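You operate a simulated robot arm through the tools that you are given. There is no shell and no other tool.

You run a simulated robot arm. Do the job below in one go: nothing can be reset, and whatever is moved stays where it is left.

Task
Wipe the inky board, slide it clear of the long ribbon and put a steel weight on each ribbon end.
Fine: wipe with the white cloth and put it back. What is to be rubbed or washed off counts as gone when no trace of it is left.

It is judged by the outcome, as a careful person would: the job done as asked, and still so three seconds after it is handed in. It fails if anything else is knocked over, pushed out of place, dropped, spilled or broken. Flat cloth is picked up by pressing the open fingertips on it (5 to 10 N) and closing them slowly along it; thin cloth reads only 2 to 8 mm in the jaws.

Robot
A 7-joint arm with a fingered hand, fixed in place. Base frame: the origin is on the floor under the middle of its stand, x ahead of it, y to its left, z up; the work surface is at about z = 74. Units: cm, degrees, N and s.
It reaches about 133.3 cm from its shoulder. Its first joint turns from -69.0 to 172.0 degrees. Payload 5 kg.
The tool frame sits at the grasp point between the pads (the TCP): z along the fingers, y along the line on which they close. The tips reach 3.2 cm beyond it. The gripper opens to 16 cm; its body begins 8.9 cm behind the TCP. The gripper is a hand of 3 fingers: y runs from the thumb to the fingers, the wrist lies at [0, 0, -25.2] in the tool frame, and closing takes about 1.5 s.
Orientation is that of the tool frame in the base frame, as a unit quaternion [w, x, y, z]. With the fingers straight down and closing along the base's y, the tool's x points along the base's -x, its y along +y and its z along -z.

Tools
- The arm moves only by the tool jog_arm. Its argument "plan" is a list of rows, each a list of 7 numbers: the turn, a rotation vector about the tool's x, y, z in degrees, then the shift along the tool's x, y, z in cm, then the gripper command, from -1 (shut) to 1 (fully open), values between in proportion. In form: [[rx, ry, rz, x, y, z, fingers], ...]. A call has 1 to 20 rows; each row shifts and turns the commanded pose from where the row before left it, along the tool's axes as they then stand. Rows are played at 5 a second. More than 5 cm and 8.6 degrees between two rows, or a gripper value outside its range, and nothing of the call is played. Where a pose cannot be reached the arm comes as near as it can. A force on the tool above 40 N (or 10 N above the force at the start of the call, whichever is more), or a blocked arm, ends the call early, and 0.2 s more pass. The fingers move at their own pace (about 10.8 cm/s each) and stop on an object; they squeeze with about 25 N. The grip force told is the motor's: it shows also when the fingers shut on nothing. Time passes only in rows, and 0.2 s behind the last, so rows that do not move let the fingers close. The reply holds the time, the measured pose of the TCP, the force on the tool along the base axes, the opening and the grip force, in the units named above and with some noise, with the torque about the TCP (base axes, N m) and any sound that the robot's microphone picked up.
- Cameras (640 x 400 px; columns grow to the right, rows downward): "scene" is fixed at [38.91, 49.39, 130.08]; the picture's right is [-0.91, -0.41, 0.00], its down [-0.18, 0.40, -0.90] and it looks along [0.36, -0.82, -0.44] (base axes); focal length 319 px, centre (320, 200). "wrist" rides on the gripper at [6.5, -0.4, -11.6] in the tool frame; the picture's right is [0.06, 1.00, 0.00], its down [-0.87, 0.05, -0.49] and it looks along [-0.49, 0.03, 0.87] (tool axes); focal length 261 px, centre (320, 200). There is no depth. A picture from a camera that has moved, and an enlarged one, comes with that camera's place and axes in the base frame and with its lens. The place of the scene camera against the robot may be out by one fixed shift of up to 2.5 cm in any direction.
- grab_frame(camera): a new picture of that camera. The clock stands still meanwhile.
- slide_trunk(by): slides the trunk up (or, below 0, down) by that many cm; the arm rides with it, the base frame stays. It gives what a move gives, with no picture.
- grasp_type(shape): the hand has 3 fingers and takes this shape, open, in about a second: jaw (thumb against the fingers, like two jaws); tri (thumb and two fingers); tip (a fingertip pinch); poke (one finger out to press); point (the index stretched); flat (the hand flat); cup (the hand cupped); fist (a fist). The gripper value then closes the fingers along that shape, each until it touches; the sizes above hold for jaw. It gives what a move gives, with no picture.
- enlarge(camera, box): a new picture of the part [left, top, right, bottom] of that camera's present view, enlarged. The clock stands still meanwhile.
- job_done(): hands the job in; it is judged then, once.

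Nothing tells you positions but the pictures and the camera data. Unless the task says otherwise, let go and move clear before handing in.

The tools are called after "Call:" as a command line: name --pt "numbers of a row" for each row, then --argument value for the rest, lists and objects as JSON in quotes. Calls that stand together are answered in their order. jog_arm: Moves the arm, as the interface text tells. Its arguments: {"type":"object","properties":{"plan":{"type":"array"}},"required":["plan"]} The other tools are called the same way: slide_trunk (by) moves the trunk up or down; grasp_type (shape) gives the hand a shape; grab_frame (camera) takes a picture; enlarge (camera, box) takes an enlarged picture of a part of a camera's view; job_done () hands the job in.

At the start:

```text
t: 0.0
tcp_pos: [46.31, -64.85, 101.76]
orientation: [0.0, 0.0, 1.0, 0.0]
wrist_force: [0.1, 0.3, -0.3]
wrist_torque: [-0.01, -0.02, -0.01]
opening: 15.97
grasp_force: 0.0
shape: jaw
trunk travel left (down, up): [-62.5, 31.5]
```

scene: 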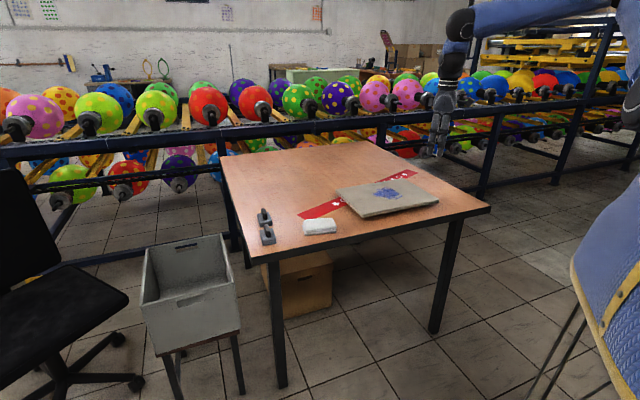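
wrist: 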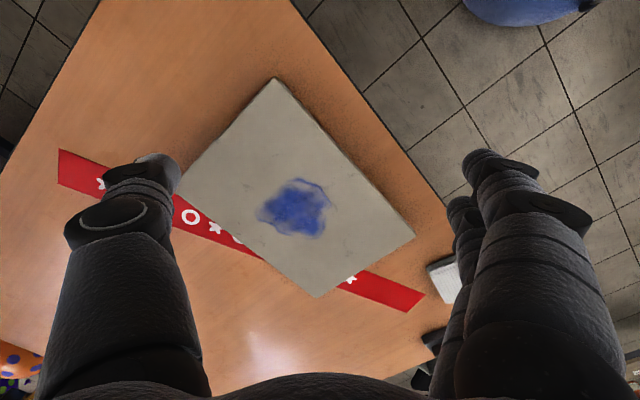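

I see a table with a grey board with a blue ink stain lying over a red ribbon, a white cloth, and two dark steel weights. I'll take closer looks before moving.

Call:
enlarge --camera "scene" --box '[220, 140, 500, 315]'

Call:
enlarge --camera "scene" --box '[240, 190, 350, 260]'

Call:
grab_frame --camera "wrist"

```text
2.29 times, centred on (360, 228) of scene
camera zoom: at [38.91, 49.39, 130.08], right [-0.91, -0.41, 0.0], down [-0.18, 0.4, -0.9], along [0.36, -0.82, -0.44], focal length 728 px, centre (229, 137)
```

zoom: 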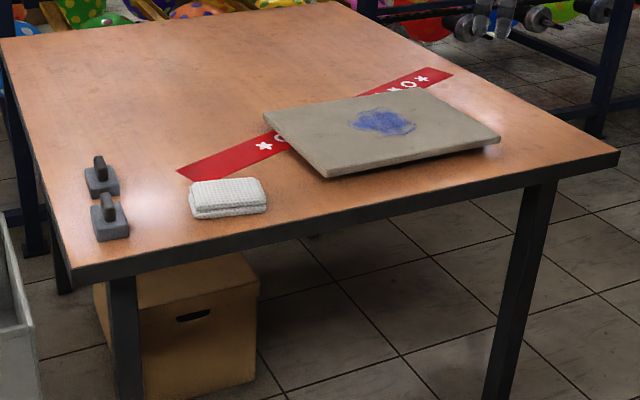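

```text
5.71 times, centred on (295, 225) of scene
camera zoom: at [38.91, 49.39, 130.08], right [-0.91, -0.41, 0.0], down [-0.18, 0.4, -0.9], along [0.36, -0.82, -0.44], focal length 1821 px, centre (463, 57)
```

zoom: 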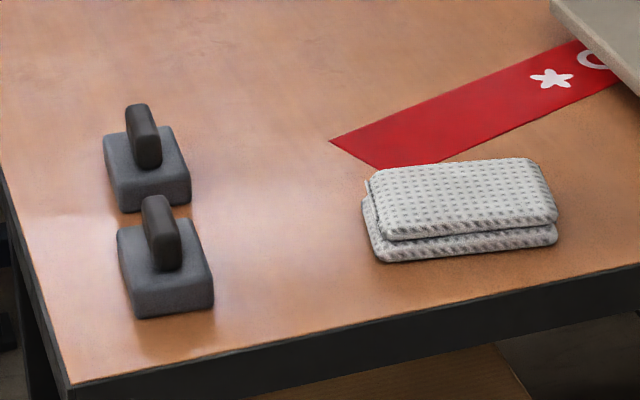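

```text
taken
camera wrist: at [39.77, -65.34, 113.42], right [-0.06, 1.0, 0.0], down [0.87, 0.05, 0.49], along [0.49, 0.03, -0.87], focal length 261 px, centre (320, 200)
```

wrist: 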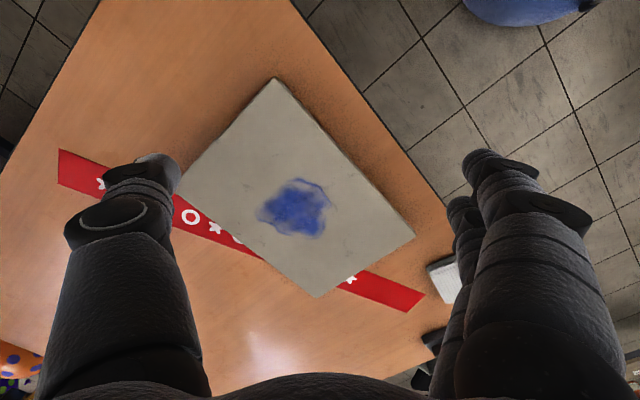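

The board (about 35 x 24 cm, top near z 76) lies at about (64, -67) across the ribbon. The ribbon runs from about (59, -107) to (87, -41), the cloth is near (75, -34), and the weights are near (94, -29) and (88, -22). I'll move over the cloth and weights to see them better with the wrist camera.

Call:
jog_arm --pt "0 0 0 -2 4 0 1" --pt "0 0 0 -2 4 0 1" --pt "0 0 0 -2 4 0 1" --pt "0 0 0 -2 4 0 1" --pt "0 0 0 -2 4 0 1" --pt "0 0 0 -2 4 0 1" --pt "0 0 0 -2 4 0 1" --pt "0 0 0 -2 4 0 1" --pt "0 0 0 0 0 0 1"

Call:
grab_frame --camera "wrist"

```text
t: 2.0
tcp_pos: [62.4, -32.85, 101.94]
orientation: [0.001, 0.0, 1.0, 0.0]
wrist_force: [0.0, -0.4, 0.1]
wrist_torque: [0.03, 0.02, -0.02]
opening: 15.99
grasp_force: 0.1
shape: jaw
trunk travel left (down, up): [-62.5, 31.5]
```

```text
taken
camera wrist: at [55.83, -33.4, 113.42], right [-0.06, 1.0, 0.0], down [0.87, 0.05, 0.49], along [0.49, 0.03, -0.87], focal length 261 px, centre (320, 200)
```

wrist: 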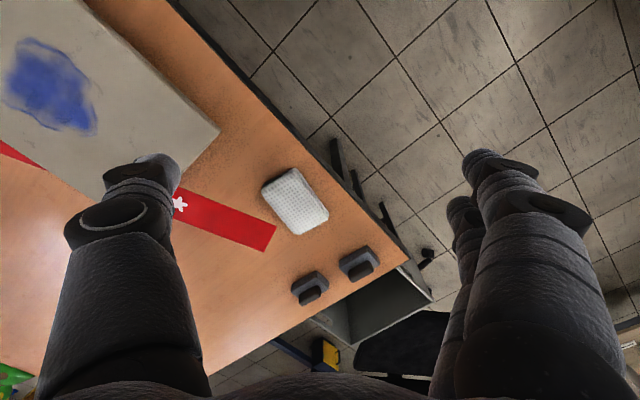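

The cloth is a folded pad about 10 x 6 cm, centred near (77, -36). I'll enlarge the view to see the cloth, the weights and the ribbon end better.

Call:
enlarge --camera "wrist" --box '[240, 150, 420, 320]'

Call:
enlarge --camera "wrist" --box '[0, 20, 300, 260]'

```text
2.35 times, centred on (330, 235) of wrist
camera zoom: at [55.83, -33.4, 113.42], right [-0.06, 1.0, 0.0], down [0.87, 0.05, 0.49], along [0.49, 0.03, -0.87], focal length 613 px, centre (296, 118)
```

zoom: 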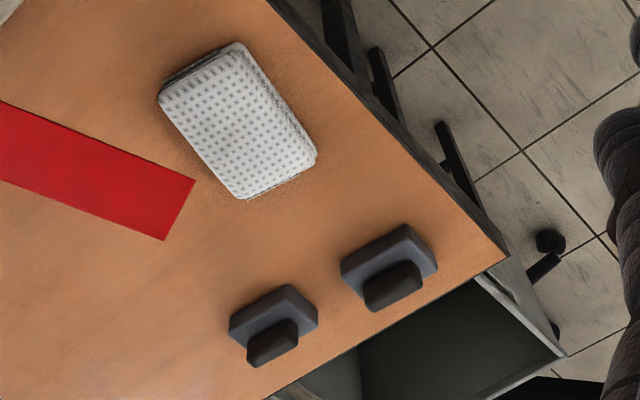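

```text
1.67 times, centred on (150, 140) of wrist
camera zoom: at [55.83, -33.4, 113.42], right [-0.06, 1.0, 0.0], down [0.87, 0.05, 0.49], along [0.49, 0.03, -0.87], focal length 434 px, centre (603, 300)
```

zoom: 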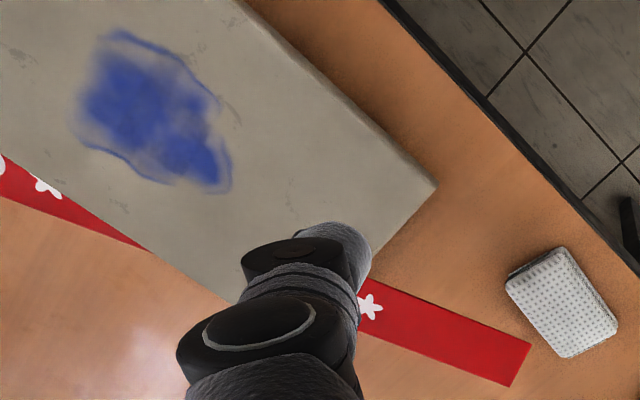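

I'll turn the hand so it closes across the cloth's short side (turn of 35°) and hover above the cloth at about (77.7, -36).

Call:
jog_arm --pt "0 0 -7 0 0 0 0.35" --pt "0 0 -7 0 0 0 0.35" --pt "0 0 -7 0 0 0 0.35" --pt "0 0 -7 0 0 0 0.35" --pt "0 0 -7 0 0 0 0.35" --pt "0 0 0 -2.68 -2.84 3 0.35" --pt "0 0 0 -2.68 -2.84 3 0.35" --pt "0 0 0 -2.68 -2.84 3 0.35" --pt "0 0 0 -2.68 -2.84 3 0.35" --pt "0 0 0 0 0 0 0.35" --pt "0 0 0 0 0 0 0.35"

Call:
grab_frame --camera "wrist"

Call:
grab_frame --camera "scene"

```text
t: 4.4
tcp_pos: [77.77, -35.93, 89.89]
orientation: [0.0, -0.301, 0.954, 0.001]
wrist_force: [0.1, -0.2, -0.6]
wrist_torque: [-0.03, 0.02, 0.0]
opening: 10.82
grasp_force: 0.0
shape: jaw
trunk travel left (down, up): [-62.5, 31.5]
```

```text
taken
camera wrist: at [72.71, -40.11, 101.38], right [-0.62, 0.78, 0.0], down [0.68, 0.54, 0.49], along [0.38, 0.31, -0.87], focal length 261 px, centre (320, 200)
```

wrist: 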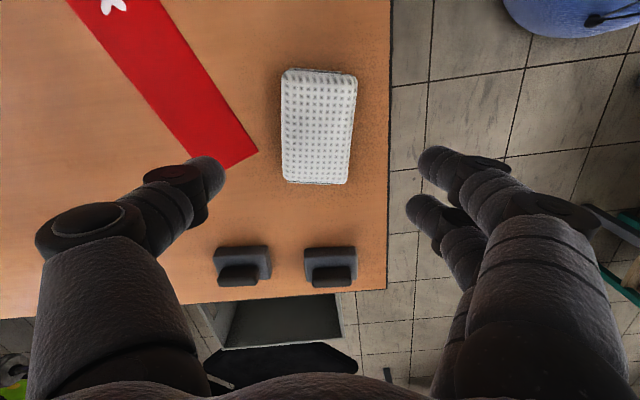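

```text
taken
```

scene: 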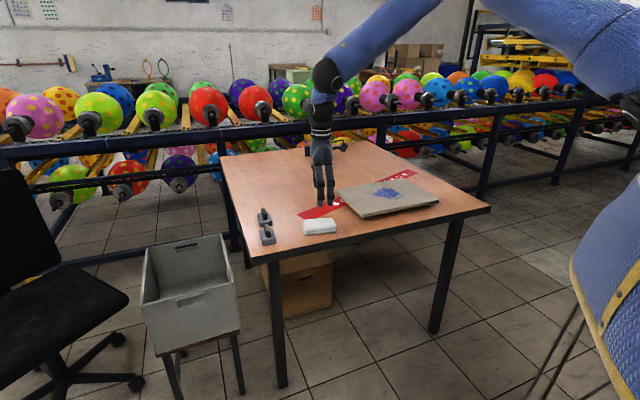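

The cloth's centre checks out at (77.8, -36), directly under the hand. I'll lower the tips to about 0.8 cm above the table and look before closing.

Call:
jog_arm --pt "0 0 0 0 0 3 0.35" --pt "0 0 0 0 0 3 0.35" --pt "0 0 0 0 0 3 0.35" --pt "0 0 0 0 0 1.5 0.35" --pt "0 0 0 0 0 1.3 0.35" --pt "0 0 0 0 0 0 0.35"

Call:
grab_frame --camera "wrist"

Call:
enlarge --camera "scene" --box '[250, 130, 410, 260]'

```text
t: 5.8
tcp_pos: [77.62, -35.94, 77.97]
orientation: [0.0, -0.301, 0.954, -0.001]
wrist_force: [-0.9, -1.1, 0.6]
wrist_torque: [0.05, 0.0, 0.02]
opening: 10.83
grasp_force: 0.0
shape: jaw
trunk travel left (down, up): [-62.5, 31.5]
```

```text
taken
camera wrist: at [72.5, -40.16, 89.63], right [-0.62, 0.78, 0.0], down [0.68, 0.54, 0.49], along [0.38, 0.31, -0.87], focal length 261 px, centre (320, 200)
```

wrist: 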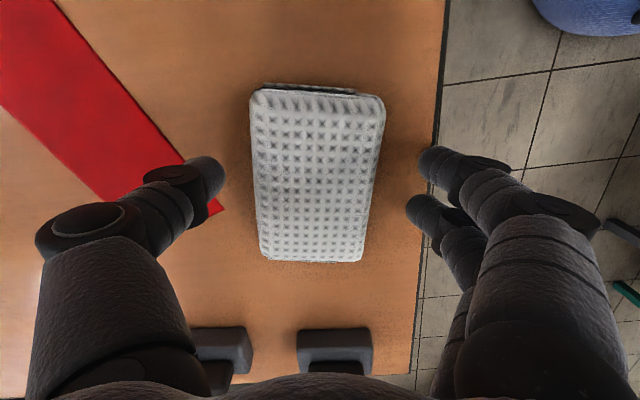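

```text
3.08 times, centred on (330, 195) of scene
camera zoom: at [38.91, 49.39, 130.08], right [-0.91, -0.41, 0.0], down [-0.18, 0.4, -0.9], along [0.36, -0.82, -0.44], focal length 980 px, centre (289, 215)
```

zoom: 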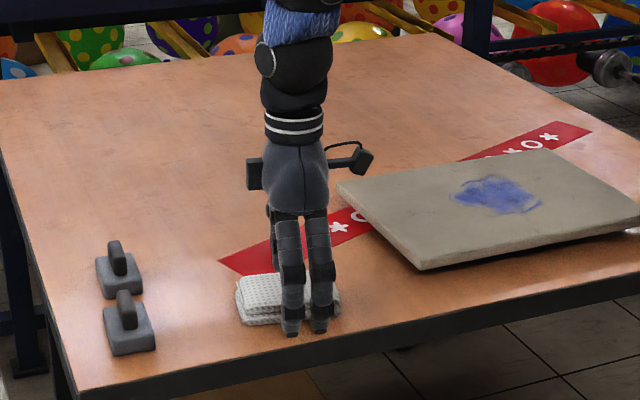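

The fingers straddle the cloth with clearance on both sides. I'll close slowly onto it.

Call:
jog_arm --pt "0 0 0 0 0 0 0.1" --pt "0 0 0 0 0 0 -0.1" --pt "0 0 0 0 0 0 -0.2" --pt "0 0 0 0 0 0 -0.3" --pt "0 0 0 0 0 0 -0.4" --pt "0 0 0 0 0 0 -0.4" --pt "0 0 0 0 0 0 -0.4"

Call:
grab_frame --camera "wrist"

```text
t: 7.4
tcp_pos: [77.69, -36.02, 78.02]
orientation: [0.0, -0.301, 0.954, -0.001]
wrist_force: [0.0, 0.0, -0.2]
wrist_torque: [0.01, -0.01, 0.01]
opening: 6.38
grasp_force: 25.1
shape: jaw
trunk travel left (down, up): [-62.5, 31.5]
```

```text
taken
camera wrist: at [72.52, -40.17, 89.61], right [-0.62, 0.78, 0.0], down [0.68, 0.54, 0.49], along [0.38, 0.31, -0.87], focal length 261 px, centre (320, 200)
```

wrist: 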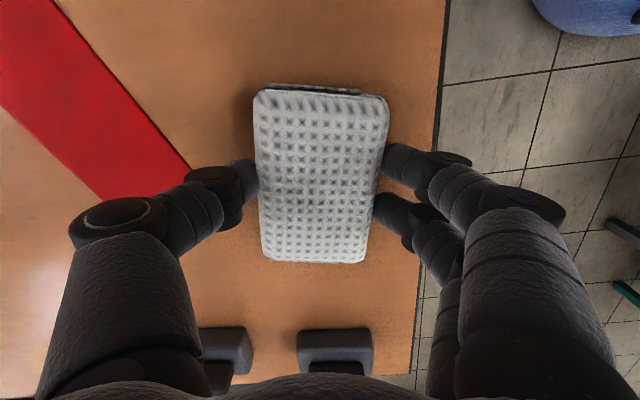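

Gripped at 6.4 cm with 25 N. I'll lift it and check.

Call:
jog_arm --pt "0 0 0 0 0 -1 -0.4" --pt "0 0 0 0 0 -2 -0.4" --pt "0 0 0 0 0 -3 -0.4" --pt "0 0 0 0 0 -4 -0.4" --pt "0 0 0 0 0 0 -0.4"

Call:
grab_frame --camera "wrist"

Call:
enlarge --camera "scene" --box '[250, 100, 450, 260]'

```text
t: 8.6
tcp_pos: [77.67, -36.0, 88.0]
orientation: [0.0, -0.3, 0.954, 0.001]
wrist_force: [-0.9, 0.0, -0.1]
wrist_torque: [0.01, 0.02, -0.02]
opening: 6.37
grasp_force: 25.3
shape: jaw
trunk travel left (down, up): [-62.5, 31.5]
```

```text
taken
camera wrist: at [72.62, -40.22, 99.6], right [-0.62, 0.78, 0.0], down [0.68, 0.54, 0.49], along [0.38, 0.31, -0.87], focal length 261 px, centre (320, 200)
```

wrist: 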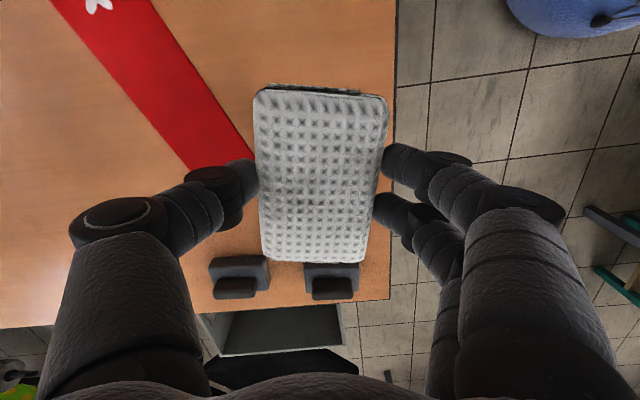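

```text
2.50 times, centred on (350, 180) of scene
camera zoom: at [38.91, 49.39, 130.08], right [-0.91, -0.41, 0.0], down [-0.18, 0.4, -0.9], along [0.36, -0.82, -0.44], focal length 796 px, centre (245, 250)
```

zoom: 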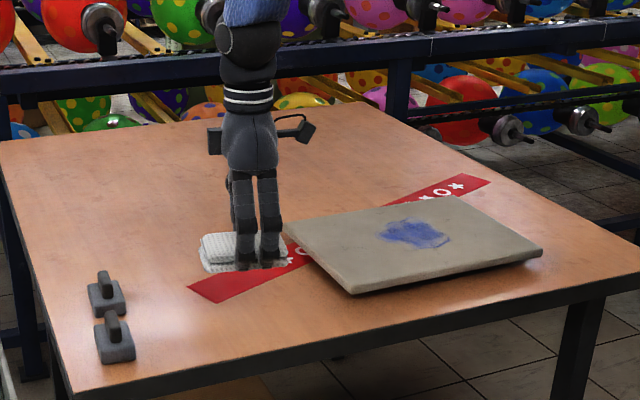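

The cloth is held firmly and hangs a bit below the fingertips. I'll carry it over the ink stain near (62.6, -68.7), then look before going down.

Call:
jog_arm --pt "0 0 0 3.11 -1.81 0 -0.4" --pt "0 0 0 3.11 -1.81 0 -0.4" --pt "0 0 0 3.11 -1.81 0 -0.4" --pt "0 0 0 3.11 -1.81 0 -0.4" --pt "0 0 0 3.11 -1.81 0 -0.4" --pt "0 0 0 3.11 -1.81 0 -0.4" --pt "0 0 0 3.11 -1.81 0 -0.4" --pt "0 0 0 3.11 -1.81 0 -0.4" --pt "0 0 0 3.11 -1.81 0 -0.4" --pt "0 0 0 3.11 -1.81 0 -0.4" --pt "0 0 0 0 0 0 -0.4"

Call:
grab_frame --camera "wrist"

Call:
enlarge --camera "scene" --box '[290, 110, 490, 250]'

```text
t: 11.0
tcp_pos: [62.66, -68.51, 88.03]
orientation: [0.0, -0.3, 0.954, 0.0]
wrist_force: [0.2, 0.3, -0.5]
wrist_torque: [-0.01, 0.01, -0.03]
opening: 6.38
grasp_force: 24.7
shape: jaw
trunk travel left (down, up): [-62.5, 31.5]
```

```text
taken
camera wrist: at [57.49, -72.68, 99.62], right [-0.62, 0.78, 0.0], down [0.68, 0.54, 0.49], along [0.38, 0.31, -0.87], focal length 261 px, centre (320, 200)
```

wrist: 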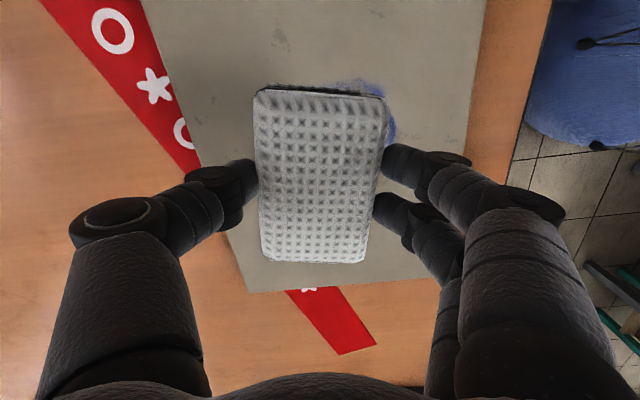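

```text
2.86 times, centred on (390, 180) of scene
camera zoom: at [38.91, 49.39, 130.08], right [-0.91, -0.41, 0.0], down [-0.18, 0.4, -0.9], along [0.36, -0.82, -0.44], focal length 910 px, centre (120, 257)
```

zoom: 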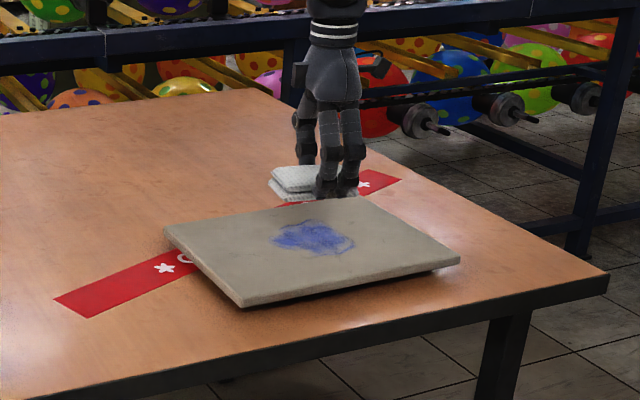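

The cloth hangs right over the stain. I'll lower it carefully toward the board (contact is expected near TCP z 79.5).

Call:
jog_arm --pt "0 0 0 0 0 3 -0.4" --pt "0 0 0 0 0 3 -0.4" --pt "0 0 0 0 0 1.5 -0.4" --pt "0 0 0 0 0 0.3 -0.4" --pt "0 0 0 0 0 0 -0.4"

Call:
enlarge --camera "scene" --box '[330, 140, 450, 230]'

```text
t: 12.2
tcp_pos: [62.44, -68.48, 80.58]
orientation: [0.001, -0.3, 0.954, -0.002]
wrist_force: [1.5, -2.3, 39.4]
wrist_torque: [-0.09, -0.04, 0.02]
opening: 6.51
grasp_force: 24.1
shape: jaw
trunk travel left (down, up): [-62.5, 31.5]
```

```text
4.44 times, centred on (390, 185) of scene
camera zoom: at [38.91, 49.39, 130.08], right [-0.91, -0.41, 0.0], down [-0.18, 0.4, -0.9], along [0.36, -0.82, -0.44], focal length 1416 px, centre (9, 267)
```

zoom: 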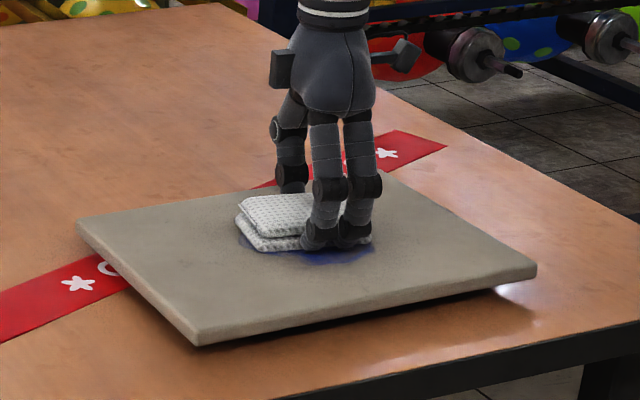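

Contact came earlier than expected: the board top is about 2.5 cm up and the press was 39 N. I'll ease up to a light wiping pressure.

Call:
jog_arm --pt "0 0 0 0 0 -0.3 -0.4" --pt "0 0 0 0 0 0 -0.4"

```text
t: 12.8
tcp_pos: [62.48, -68.48, 80.73]
orientation: [0.001, -0.301, 0.954, -0.001]
wrist_force: [4.1, 1.4, 26.4]
wrist_torque: [-0.01, -0.08, -0.03]
opening: 6.5
grasp_force: 24.9
shape: jaw
trunk travel left (down, up): [-62.5, 31.5]
```

Call:
jog_arm --pt "0 0 0 0 0 -0.35 -0.4" --pt "0 0 0 0 0 0 -0.4"

```text
t: 13.4
tcp_pos: [62.4, -68.61, 80.66]
orientation: [-0.001, -0.301, 0.954, 0.0]
wrist_force: [1.0, 1.5, 4.3]
wrist_torque: [0.09, 0.04, -0.01]
opening: 6.46
grasp_force: 25.2
shape: jaw
trunk travel left (down, up): [-62.5, 31.5]
```

About 4 N now. I'll add a little pressure and make a first stroke pass along the short axis of the cloth.

Call:
jog_arm --pt "0 0 0 0 0 0.1 -0.4" --pt "0 0 0 0 1.5 0 -0.4" --pt "0 0 0 0 1.5 0 -0.4" --pt "0 0 0 0 1.5 0 -0.4" --pt "0 0 0 0 1.5 0 -0.4" --pt "0 0 0 0 0 0 -0.4" --pt "0 0 0 0 -1.5 0 -0.4" --pt "0 0 0 0 -1.5 0 -0.4" --pt "0 0 0 0 -1.5 0 -0.4" --pt "0 0 0 0 -1.5 0 -0.4"

Call:
grab_frame --camera "wrist"

Call:
enlarge --camera "scene" --box '[330, 140, 450, 230]'

```text
t: 15.6
tcp_pos: [62.51, -68.45, 80.71]
orientation: [0.0, -0.301, 0.954, 0.0]
wrist_force: [-0.7, 1.5, 3.0]
wrist_torque: [0.12, 0.1, -0.01]
opening: 6.43
grasp_force: 24.5
shape: jaw
trunk travel left (down, up): [-62.5, 31.5]
```

```text
taken
camera wrist: at [57.39, -72.77, 92.4], right [-0.62, 0.78, 0.0], down [0.68, 0.54, 0.49], along [0.38, 0.31, -0.87], focal length 261 px, centre (320, 200)
```

wrist: 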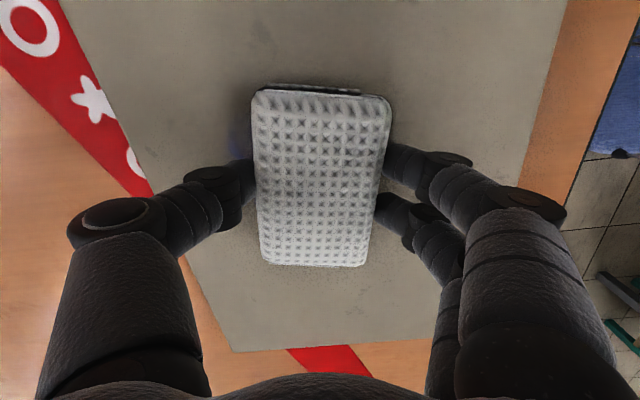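

```text
4.44 times, centred on (390, 185) of scene
camera zoom: at [38.91, 49.39, 130.08], right [-0.91, -0.41, 0.0], down [-0.18, 0.4, -0.9], along [0.36, -0.82, -0.44], focal length 1416 px, centre (9, 267)
```

zoom: 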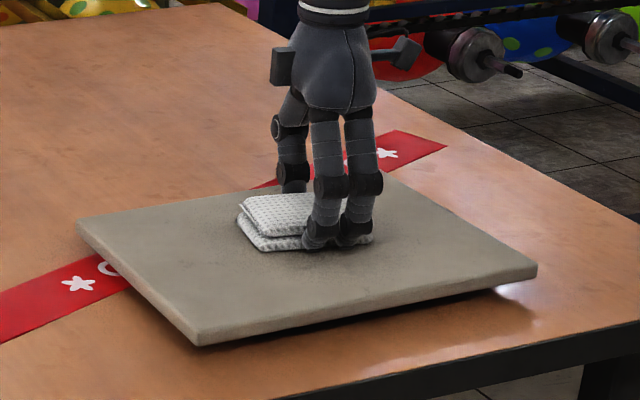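

The ink on that side came off, and the board hasn't moved. I'll wipe the other side and then the swaths to both ends.

Call:
jog_arm --pt "0 0 0 0 -1.5 0.05 -0.4" --pt "0 0 0 0 -1.5 0 -0.4" --pt "0 0 0 0 -1.5 0 -0.4" --pt "0 0 0 0 -1.5 0 -0.4" --pt "0 0 0 1.5 0 0 -0.4" --pt "0 0 0 1.5 0 0 -0.4" --pt "0 0 0 0 1.5 0 -0.4" --pt "0 0 0 0 1.5 0 -0.4" --pt "0 0 0 0 1.5 0 -0.4" --pt "0 0 0 0 1.5 0 -0.4" --pt "0 0 0 0 1.5 0 -0.4" --pt "0 0 0 0 1.5 0 -0.4" --pt "0 0 0 0 1.5 0 -0.4" --pt "0 0 0 0 1.5 0 -0.4" --pt "0 0 0 0 0 0 -0.4"

Call:
grab_frame --camera "wrist"

```text
t: 18.8
tcp_pos: [56.66, -65.43, 80.77]
orientation: [0.0, -0.301, 0.954, 0.0]
wrist_force: [1.1, -2.5, 5.9]
wrist_torque: [-0.16, -0.12, 0.01]
opening: 6.42
grasp_force: 25.4
shape: jaw
trunk travel left (down, up): [-62.5, 31.5]
```

```text
taken
camera wrist: at [51.47, -69.61, 92.37], right [-0.62, 0.78, 0.0], down [0.68, 0.54, 0.49], along [0.38, 0.31, -0.87], focal length 261 px, centre (320, 200)
```

wrist: 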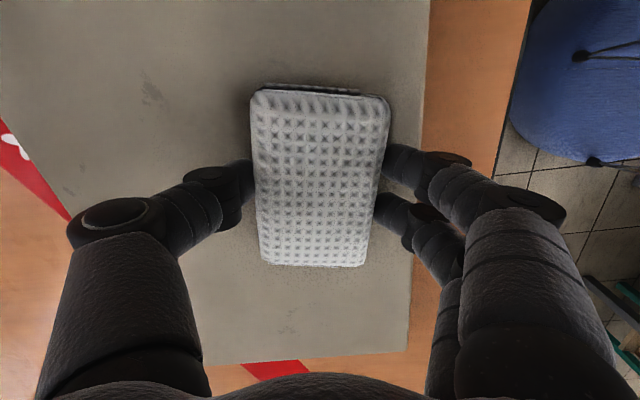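

No ink is visible in the wiped swath. I'll wipe the remaining far swath, then lift and inspect.

Call:
jog_arm --pt "0 0 0 -2 -0.5 0 -0.4" --pt "0 0 0 -2 0 0 -0.4" --pt "0 0 0 -2 0 0 -0.4" --pt "0 0 0 -2 0 0 -0.4" --pt "0 0 0 0 -1.5 0 -0.4" --pt "0 0 0 0 -1.5 0 -0.4" --pt "0 0 0 0 -1.5 0 -0.4" --pt "0 0 0 0 -1.5 0 -0.4" --pt "0 0 0 0 -1.5 0 -0.4" --pt "0 0 0 0 -1.5 0 -0.4" --pt "0 0 0 0 -1.5 0 -0.4" --pt "0 0 0 0 -1 0 -0.4" --pt "0 0 0 2 0 0 -0.4" --pt "0 0 0 2 0 0 -0.4" --pt "0 0 0 0 0 0 -0.4"

Call:
grab_frame --camera "wrist"

Call:
enlarge --camera "scene" --box '[330, 140, 450, 230]'

```text
t: 22.0
tcp_pos: [66.78, -72.76, 80.82]
orientation: [0.0, -0.301, 0.954, -0.001]
wrist_force: [3.0, 1.4, 6.7]
wrist_torque: [0.1, 0.01, -0.07]
opening: 6.43
grasp_force: 25.0
shape: jaw
trunk travel left (down, up): [-62.5, 31.5]
```

```text
taken
camera wrist: at [61.67, -77.04, 92.36], right [-0.62, 0.78, 0.0], down [0.68, 0.54, 0.49], along [0.38, 0.31, -0.87], focal length 261 px, centre (320, 200)
```

wrist: 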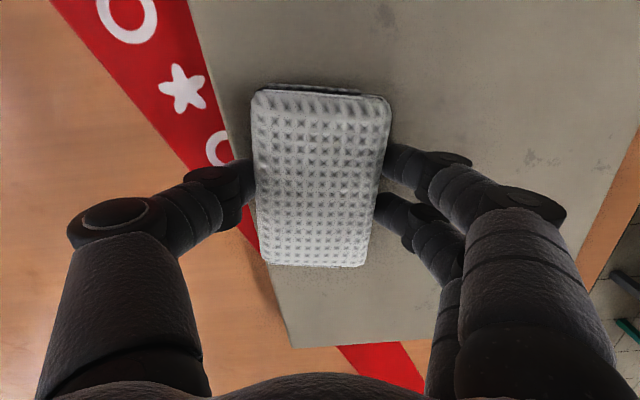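

```text
4.44 times, centred on (390, 185) of scene
camera zoom: at [38.91, 49.39, 130.08], right [-0.91, -0.41, 0.0], down [-0.18, 0.4, -0.9], along [0.36, -0.82, -0.44], focal length 1416 px, centre (9, 267)
```

zoom: 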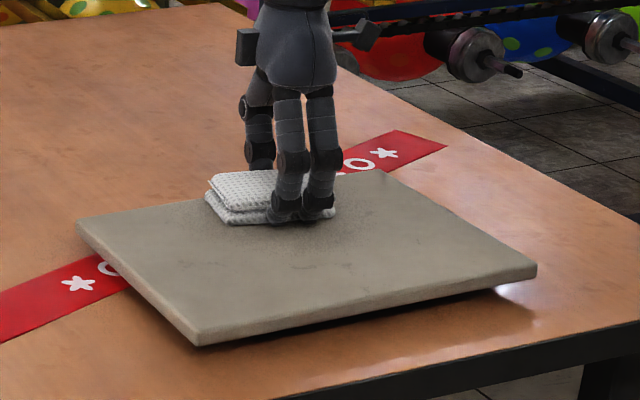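

No ink is visible from either view. I'll lift the cloth and take a clear look at the whole board.

Call:
jog_arm --pt "0 0 0 0 0 -1 -0.4" --pt "0 0 0 0 0 -3 -0.4" --pt "0 0 0 0 2 -4 -0.4" --pt "0 0 0 3 3 -1 -0.4" --pt "0 0 0 4 3 0 -0.4" --pt "0 0 0 4 3 0 -0.4" --pt "0 0 0 4 3 0 -0.4" --pt "0 0 0 0 0 0 -0.4"

Call:
grab_frame --camera "wrist"

Call:
enlarge --camera "scene" --box '[320, 150, 460, 230]'

```text
t: 23.8
tcp_pos: [46.53, -70.07, 89.63]
orientation: [0.0, -0.3, 0.954, 0.0]
wrist_force: [0.2, 0.2, -0.1]
wrist_torque: [-0.02, 0.04, -0.03]
opening: 6.41
grasp_force: 25.4
shape: jaw
trunk travel left (down, up): [-62.5, 31.5]
```

```text
taken
camera wrist: at [41.33, -74.26, 101.17], right [-0.62, 0.78, 0.0], down [0.68, 0.54, 0.49], along [0.38, 0.31, -0.87], focal length 261 px, centre (320, 200)
```

wrist: 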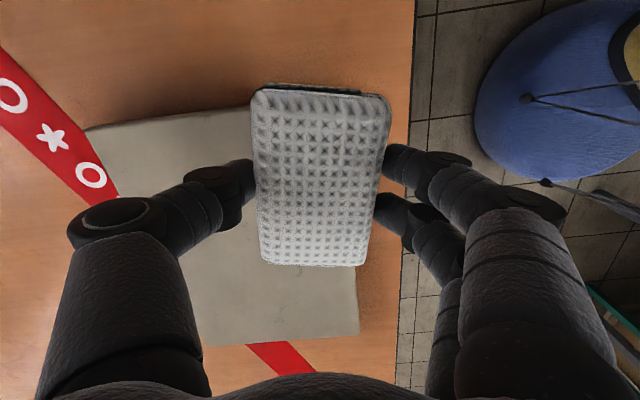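

```text
4.57 times, centred on (390, 190) of scene
camera zoom: at [38.91, 49.39, 130.08], right [-0.91, -0.41, 0.0], down [-0.18, 0.4, -0.9], along [0.36, -0.82, -0.44], focal length 1456 px, centre (0, 246)
```

zoom: 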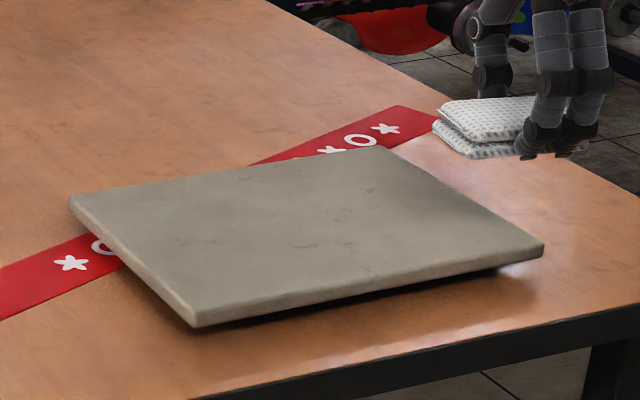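

The board looks clean from above. I'll zoom tightly into the former stain area before putting the cloth back.

Call:
enlarge --camera "scene" --box '[360, 180, 424, 220]'

Call:
enlarge --camera "wrist" --box '[80, 90, 380, 350]'

```text
10.00 times, centred on (392, 200) of scene
camera zoom: at [38.91, 49.39, 130.08], right [-0.91, -0.41, 0.0], down [-0.18, 0.4, -0.9], along [0.36, -0.82, -0.44], focal length 3186 px, centre (-400, 200)
```

zoom: 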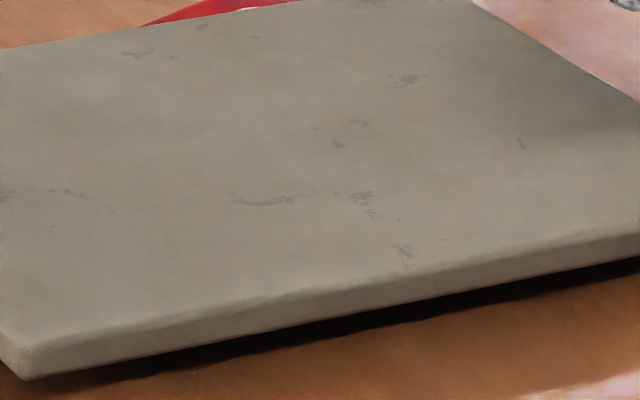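

```text
1.54 times, centred on (230, 220) of wrist
camera zoom: at [41.33, -74.26, 101.17], right [-0.62, 0.78, 0.0], down [0.68, 0.54, 0.49], along [0.38, 0.31, -0.87], focal length 401 px, centre (458, 169)
```

zoom: 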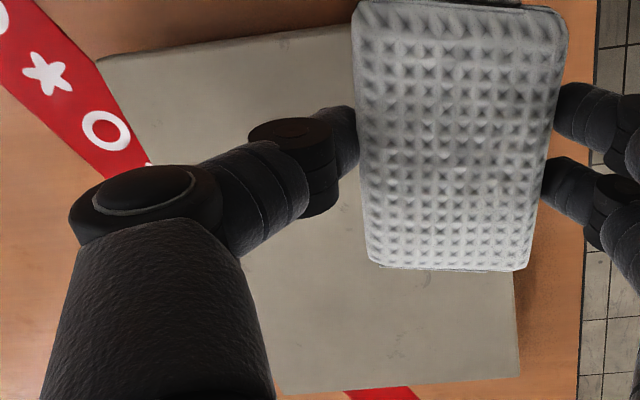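

The ink is gone; only the board's own grey scuffs remain. Now I'll take the cloth back over its original spot.

Call:
jog_arm --pt "0 0 0 -3.753 0.842 0 -0.4" --pt "0 0 0 -3.753 0.842 0 -0.4" --pt "0 0 0 -3.753 0.842 0 -0.4" --pt "0 0 0 -3.753 0.842 0 -0.4" --pt "0 0 0 -3.753 0.842 0 -0.4" --pt "0 0 0 -3.753 0.842 0 -0.4" --pt "0 0 0 -3.753 0.842 0 -0.4" --pt "0 0 0 -3.753 0.842 0 -0.4" --pt "0 0 0 -3.753 0.842 0 -0.4" --pt "0 0 0 -3.753 0.842 0 -0.4" --pt "0 0 0 -3.753 0.842 0 -0.4" --pt "0 0 0 -3.753 0.842 0 -0.4" --pt "0 0 0 0 0 0 -0.4" --pt "0 0 0 0 0 0 -0.4"

```text
t: 26.8
tcp_pos: [77.59, -35.76, 89.77]
orientation: [0.0, -0.3, 0.954, 0.001]
wrist_force: [-0.1, 1.1, -0.2]
wrist_torque: [0.01, -0.02, 0.0]
opening: 6.39
grasp_force: 25.0
shape: jaw
trunk travel left (down, up): [-62.5, 31.5]
```

Call:
jog_arm --pt "0 0 0 0.05 -0.2 3 -0.4" --pt "0 0 0 0 0 3 -0.4" --pt "0 0 0 0 0 3 -0.4" --pt "0 0 0 0 0 1.8 -0.4" --pt "0 0 0 0 0 0.4 -0.4" --pt "0 0 0 0 0 0 -0.4"

```text
t: 28.2
tcp_pos: [77.65, -36.25, 78.59]
orientation: [0.0, -0.3, 0.954, 0.0]
wrist_force: [-0.1, -0.6, 0.6]
wrist_torque: [0.02, 0.02, 0.0]
opening: 6.38
grasp_force: 24.8
shape: jaw
trunk travel left (down, up): [-62.5, 31.5]
```

Call:
jog_arm --pt "0 0 0 0 0 0.2 -0.4" --pt "0 0 0 0 0 0.15 -0.4" --pt "0 0 0 0 0 0 -0.4"

```text
t: 29.0
tcp_pos: [77.62, -36.21, 78.21]
orientation: [0.0, -0.301, 0.954, 0.0]
wrist_force: [0.0, -0.3, -1.2]
wrist_torque: [-0.03, -0.02, 0.0]
opening: 6.38
grasp_force: 24.4
shape: jaw
trunk travel left (down, up): [-62.5, 31.5]
```

Call:
jog_arm --pt "0 0 0 0 0 0.15 -0.4" --pt "0 0 0 0 0 0.1 -0.4" --pt "0 0 0 0 0 0 -0.4"

Call:
enlarge --camera "scene" --box '[290, 190, 360, 240]'

Call:
grab_frame --camera "wrist"

```text
t: 29.8
tcp_pos: [77.58, -36.2, 77.86]
orientation: [0.0, -0.3, 0.954, 0.0]
wrist_force: [0.3, -0.7, -0.5]
wrist_torque: [0.04, -0.06, 0.0]
opening: 6.4
grasp_force: 25.3
shape: jaw
trunk travel left (down, up): [-62.5, 31.5]
```

```text
8.00 times, centred on (325, 215) of scene
camera zoom: at [38.91, 49.39, 130.08], right [-0.91, -0.41, 0.0], down [-0.18, 0.4, -0.9], along [0.36, -0.82, -0.44], focal length 2549 px, centre (280, 80)
```

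zoom: 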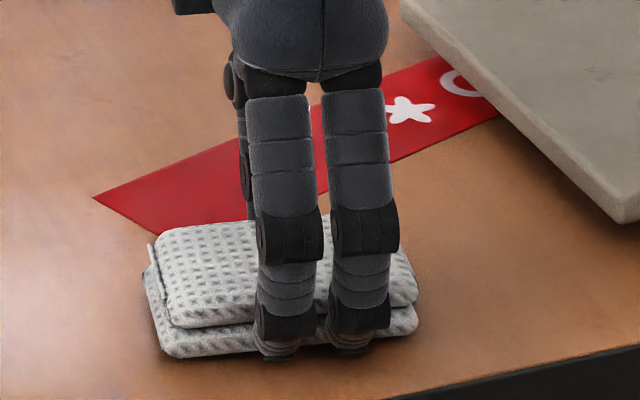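

```text
taken
camera wrist: at [72.49, -40.42, 89.53], right [-0.62, 0.78, 0.0], down [0.68, 0.54, 0.49], along [0.38, 0.31, -0.87], focal length 261 px, centre (320, 200)
```

wrist: 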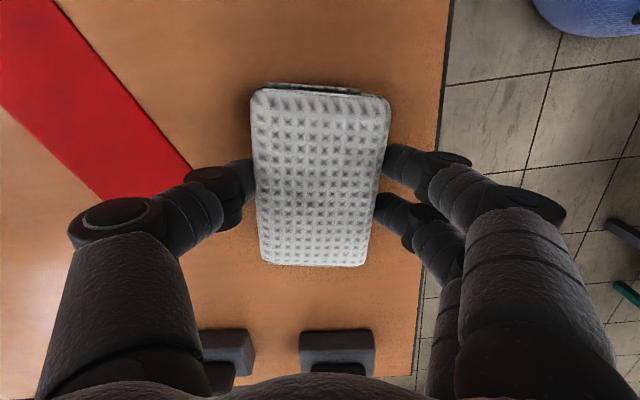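

Call:
jog_arm --pt "0 0 0 0 0 0.1 -0.4" --pt "0 0 0 0 0 0.1 -0.4" --pt "0 0 0 0 0 0 -0.4"

```text
t: 30.6
tcp_pos: [77.57, -36.13, 77.72]
orientation: [0.0, -0.301, 0.954, 0.0]
wrist_force: [0.7, 0.6, -0.4]
wrist_torque: [-0.01, -0.03, -0.01]
opening: 6.38
grasp_force: 25.0
shape: jaw
trunk travel left (down, up): [-62.5, 31.5]
```

Call:
jog_arm --pt "0 0 0 0 0 0.1 -0.4" --pt "0 0 0 0 0 0.1 -0.4" --pt "0 0 0 0 0 0 -0.4"

```text
t: 31.4
tcp_pos: [77.55, -36.29, 77.5]
orientation: [0.001, -0.301, 0.954, 0.0]
wrist_force: [-0.3, -0.5, 2.9]
wrist_torque: [0.03, 0.03, 0.03]
opening: 6.39
grasp_force: 24.7
shape: jaw
trunk travel left (down, up): [-62.5, 31.5]
```

Light contact with the table (2.9 N). I'll open gently and release the cloth.

Call:
jog_arm --pt "0 0 0 0 0 0 -0.2" --pt "0 0 0 0 0 -0.1 -0.1" --pt "0 0 0 0 0 0 0.0" --pt "0 0 0 0 0 0 0.15" --pt "0 0 0 0 0 0 0.35" --pt "0 0 0 0 0 0 0.35"

Call:
grab_frame --camera "wrist"

```text
t: 32.8
tcp_pos: [77.56, -36.2, 77.63]
orientation: [0.0, -0.301, 0.954, -0.001]
wrist_force: [0.5, -0.6, 0.1]
wrist_torque: [0.02, 0.01, -0.01]
opening: 10.76
grasp_force: 0.1
shape: jaw
trunk travel left (down, up): [-62.5, 31.5]
```

```text
taken
camera wrist: at [72.51, -40.41, 89.21], right [-0.62, 0.78, 0.0], down [0.68, 0.54, 0.49], along [0.38, 0.31, -0.87], focal length 261 px, centre (320, 200)
```

wrist: 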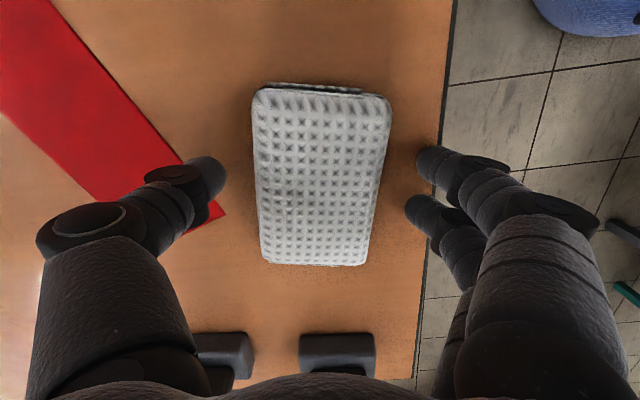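

The cloth is back on the table in its place. I'll rise clear and look over the scene.

Call:
jog_arm --pt "0 0 0 0 0 -2 0.35" --pt "0 0 0 0 0 -3 0.35" --pt "0 0 0 0 0 -4 0.35" --pt "0 0 0 0 0 -4 0.35" --pt "0 0 0 0 0 -4 0.35" --pt "0 0 0 0 0 -4 0.35" --pt "0 0 0 0 0 -4 0.35" --pt "0 0 0 0 0 0 0.35"

Call:
enlarge --camera "scene" --box '[240, 190, 350, 260]'

Call:
grab_frame --camera "wrist"

```text
t: 34.6
tcp_pos: [77.71, -36.17, 102.58]
orientation: [0.0, -0.3, 0.954, 0.0]
wrist_force: [-0.3, -0.9, 0.2]
wrist_torque: [0.03, 0.02, 0.04]
opening: 10.78
grasp_force: 0.0
shape: jaw
trunk travel left (down, up): [-62.5, 31.5]
```

```text
5.71 times, centred on (295, 225) of scene
camera zoom: at [38.91, 49.39, 130.08], right [-0.91, -0.41, 0.0], down [-0.18, 0.4, -0.9], along [0.36, -0.82, -0.44], focal length 1821 px, centre (463, 57)
```

zoom: 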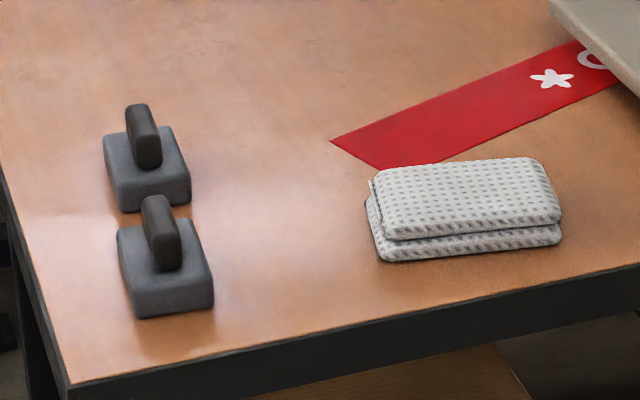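

```text
taken
camera wrist: at [72.52, -40.42, 114.15], right [-0.62, 0.78, 0.0], down [0.68, 0.54, 0.49], along [0.38, 0.31, -0.87], focal length 261 px, centre (320, 200)
```

wrist: 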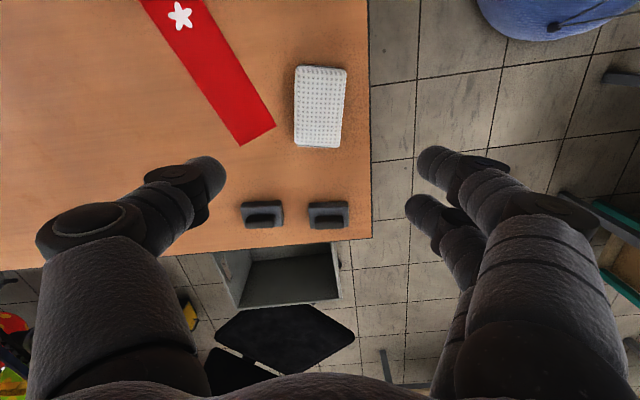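

The cloth is back as it was. Next I'll measure the board from above, with the hand turned to line up with the board's edges (45°).

Call:
jog_arm --pt "0 0 -5 0 0 0 1" --pt "0 0 -5 0 0 0 1" --pt "0 0 0 4.6 -1.21 0 1" --pt "0 0 0 4.6 -1.21 0 1" --pt "0 0 0 4.6 -1.21 0 1" --pt "0 0 0 4.6 -1.21 0 1" --pt "0 0 0 4.6 -1.21 0 1" --pt "0 0 0 4.6 -1.21 0 1" --pt "0 0 0 4.6 -1.21 0 1" --pt "0 0 0 4.6 -1.21 0 1" --pt "0 0 0 4.6 -1.21 0 1" --pt "0 0 0 4.6 -1.21 0 1" --pt "0 0 0 0 0 0 1" --pt "0 0 0 0 0 0 1"

Call:
grab_frame --camera "wrist"

Call:
enlarge --camera "scene" --box '[320, 160, 480, 240]'

```text
t: 37.6
tcp_pos: [53.49, -77.4, 102.59]
orientation: [0.0, -0.383, 0.924, -0.001]
wrist_force: [-0.6, 0.0, 1.1]
wrist_torque: [-0.01, -0.05, -0.02]
opening: 15.99
grasp_force: 0.0
shape: jaw
trunk travel left (down, up): [-62.5, 31.5]
```

```text
taken
camera wrist: at [49.31, -82.44, 114.21], right [-0.75, 0.66, 0.0], down [0.58, 0.65, 0.49], along [0.33, 0.37, -0.87], focal length 261 px, centre (320, 200)
```

wrist: 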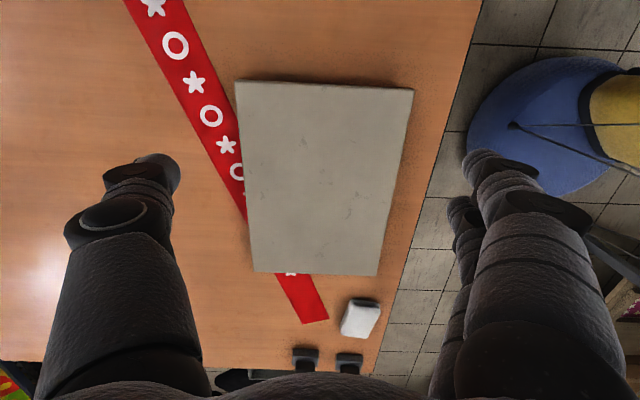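

```text
4.00 times, centred on (400, 200) of scene
camera zoom: at [38.91, 49.39, 130.08], right [-0.91, -0.41, 0.0], down [-0.18, 0.4, -0.9], along [0.36, -0.82, -0.44], focal length 1274 px, centre (0, 200)
```

zoom: 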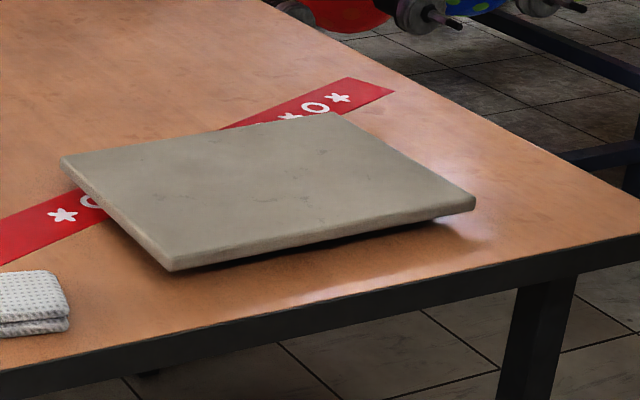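

Call:
enlarge --camera "scene" --box '[330, 190, 394, 230]'

Call:
enlarge --camera "scene" --box '[390, 185, 454, 225]'

Call:
enlarge --camera "wrist" --box '[200, 60, 440, 340]'

```text
10.00 times, centred on (362, 210) of scene
camera zoom: at [38.91, 49.39, 130.08], right [-0.91, -0.41, 0.0], down [-0.18, 0.4, -0.9], along [0.36, -0.82, -0.44], focal length 3186 px, centre (-100, 100)
```

zoom: 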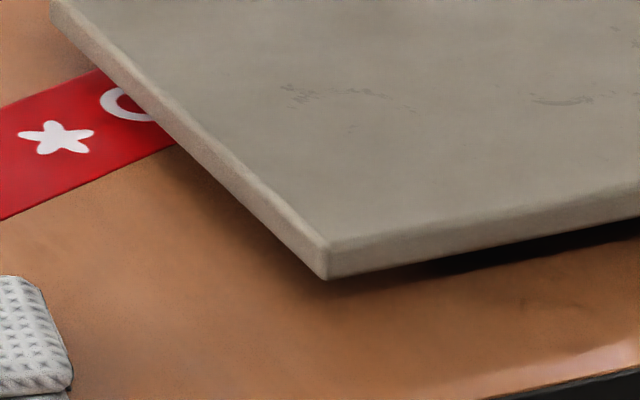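

```text
10.00 times, centred on (422, 205) of scene
camera zoom: at [38.91, 49.39, 130.08], right [-0.91, -0.41, 0.0], down [-0.18, 0.4, -0.9], along [0.36, -0.82, -0.44], focal length 3186 px, centre (-700, 150)
```

zoom: 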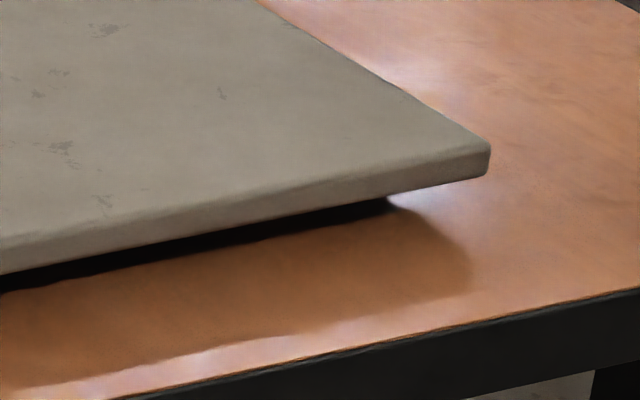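

```text
1.43 times, centred on (320, 200) of wrist
camera zoom: at [49.31, -82.44, 114.21], right [-0.75, 0.66, 0.0], down [0.58, 0.65, 0.49], along [0.33, 0.37, -0.87], focal length 372 px, centre (320, 200)
```

zoom: 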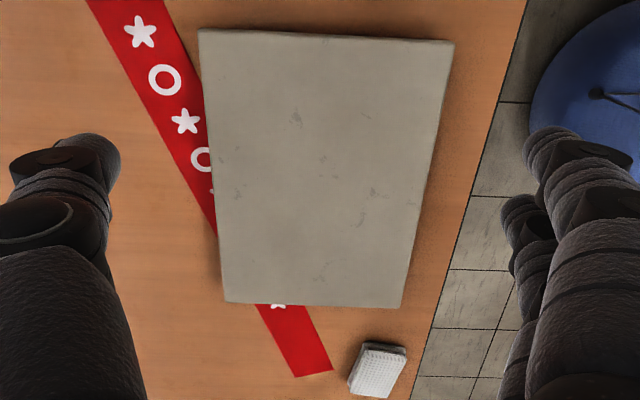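

The board is clean and its corners are about (43,-71), (66,-47), (83,-63) and (60,-87), with its top at z≈77 and a base set in under the slab. I'll push it about 17 cm along its length toward the near-left corner, then about 6 cm toward the robot-side edge, so it clears the ribbon but stays on the table. First I'll position the spread fingers beyond its end near (74.7, -55).

Call:
jog_arm --pt "0 0 6.4 0 0 0 0.5" --pt "0 0 0 -3.797 0.45 0 0.5" --pt "0 0 0 -3.797 0.45 0 0.5" --pt "0 0 0 -3.797 0.45 0 0.5" --pt "0 0 0 -3.797 0.45 0 0.5" --pt "0 0 0 -3.797 0.45 1 0.5" --pt "0 0 0 -3.797 0.45 2 0.5" --pt "0 0 0 -3.797 0.45 2 0.5" --pt "0 0 0 -3.797 0.45 2 0.5" --pt "0 0 0 -3.797 0.45 2 0.5" --pt "0 0 0 0 0 4 0.5" --pt "0 0 0 0 0 2 0.5" --pt "0 0 0 0 0 0 0.5" --pt "0 0 0 0 0 0 0.5"

Call:
grab_frame --camera "wrist"

Call:
enlarge --camera "scene" --box '[250, 110, 450, 260]'

```text
t: 40.6
tcp_pos: [77.88, -52.72, 87.53]
orientation: [0.0, -0.33, 0.944, 0.001]
wrist_force: [0.4, 0.4, -0.4]
wrist_torque: [0.0, 0.01, 0.0]
opening: 12.05
grasp_force: 0.1
shape: jaw
trunk travel left (down, up): [-62.5, 31.5]
```

```text
taken
camera wrist: at [72.98, -57.35, 99.18], right [-0.67, 0.74, 0.0], down [0.65, 0.58, 0.49], along [0.36, 0.33, -0.87], focal length 261 px, centre (320, 200)
```

wrist: 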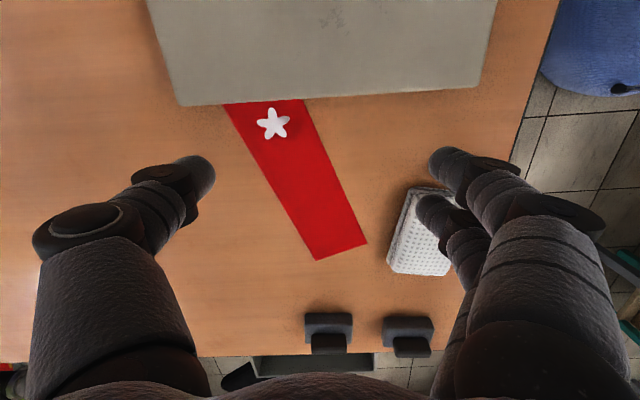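

```text
2.67 times, centred on (350, 185) of scene
camera zoom: at [38.91, 49.39, 130.08], right [-0.91, -0.41, 0.0], down [-0.18, 0.4, -0.9], along [0.36, -0.82, -0.44], focal length 850 px, centre (240, 240)
```

zoom: 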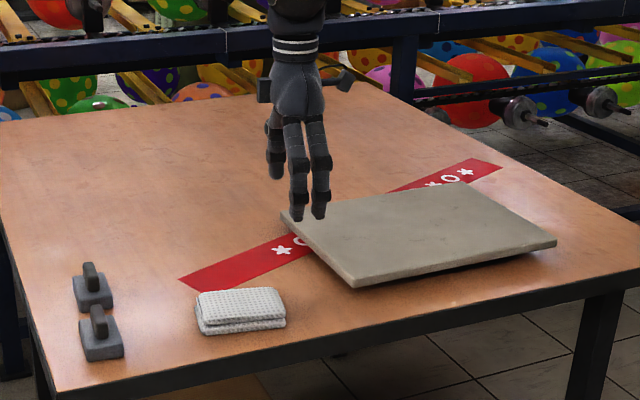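

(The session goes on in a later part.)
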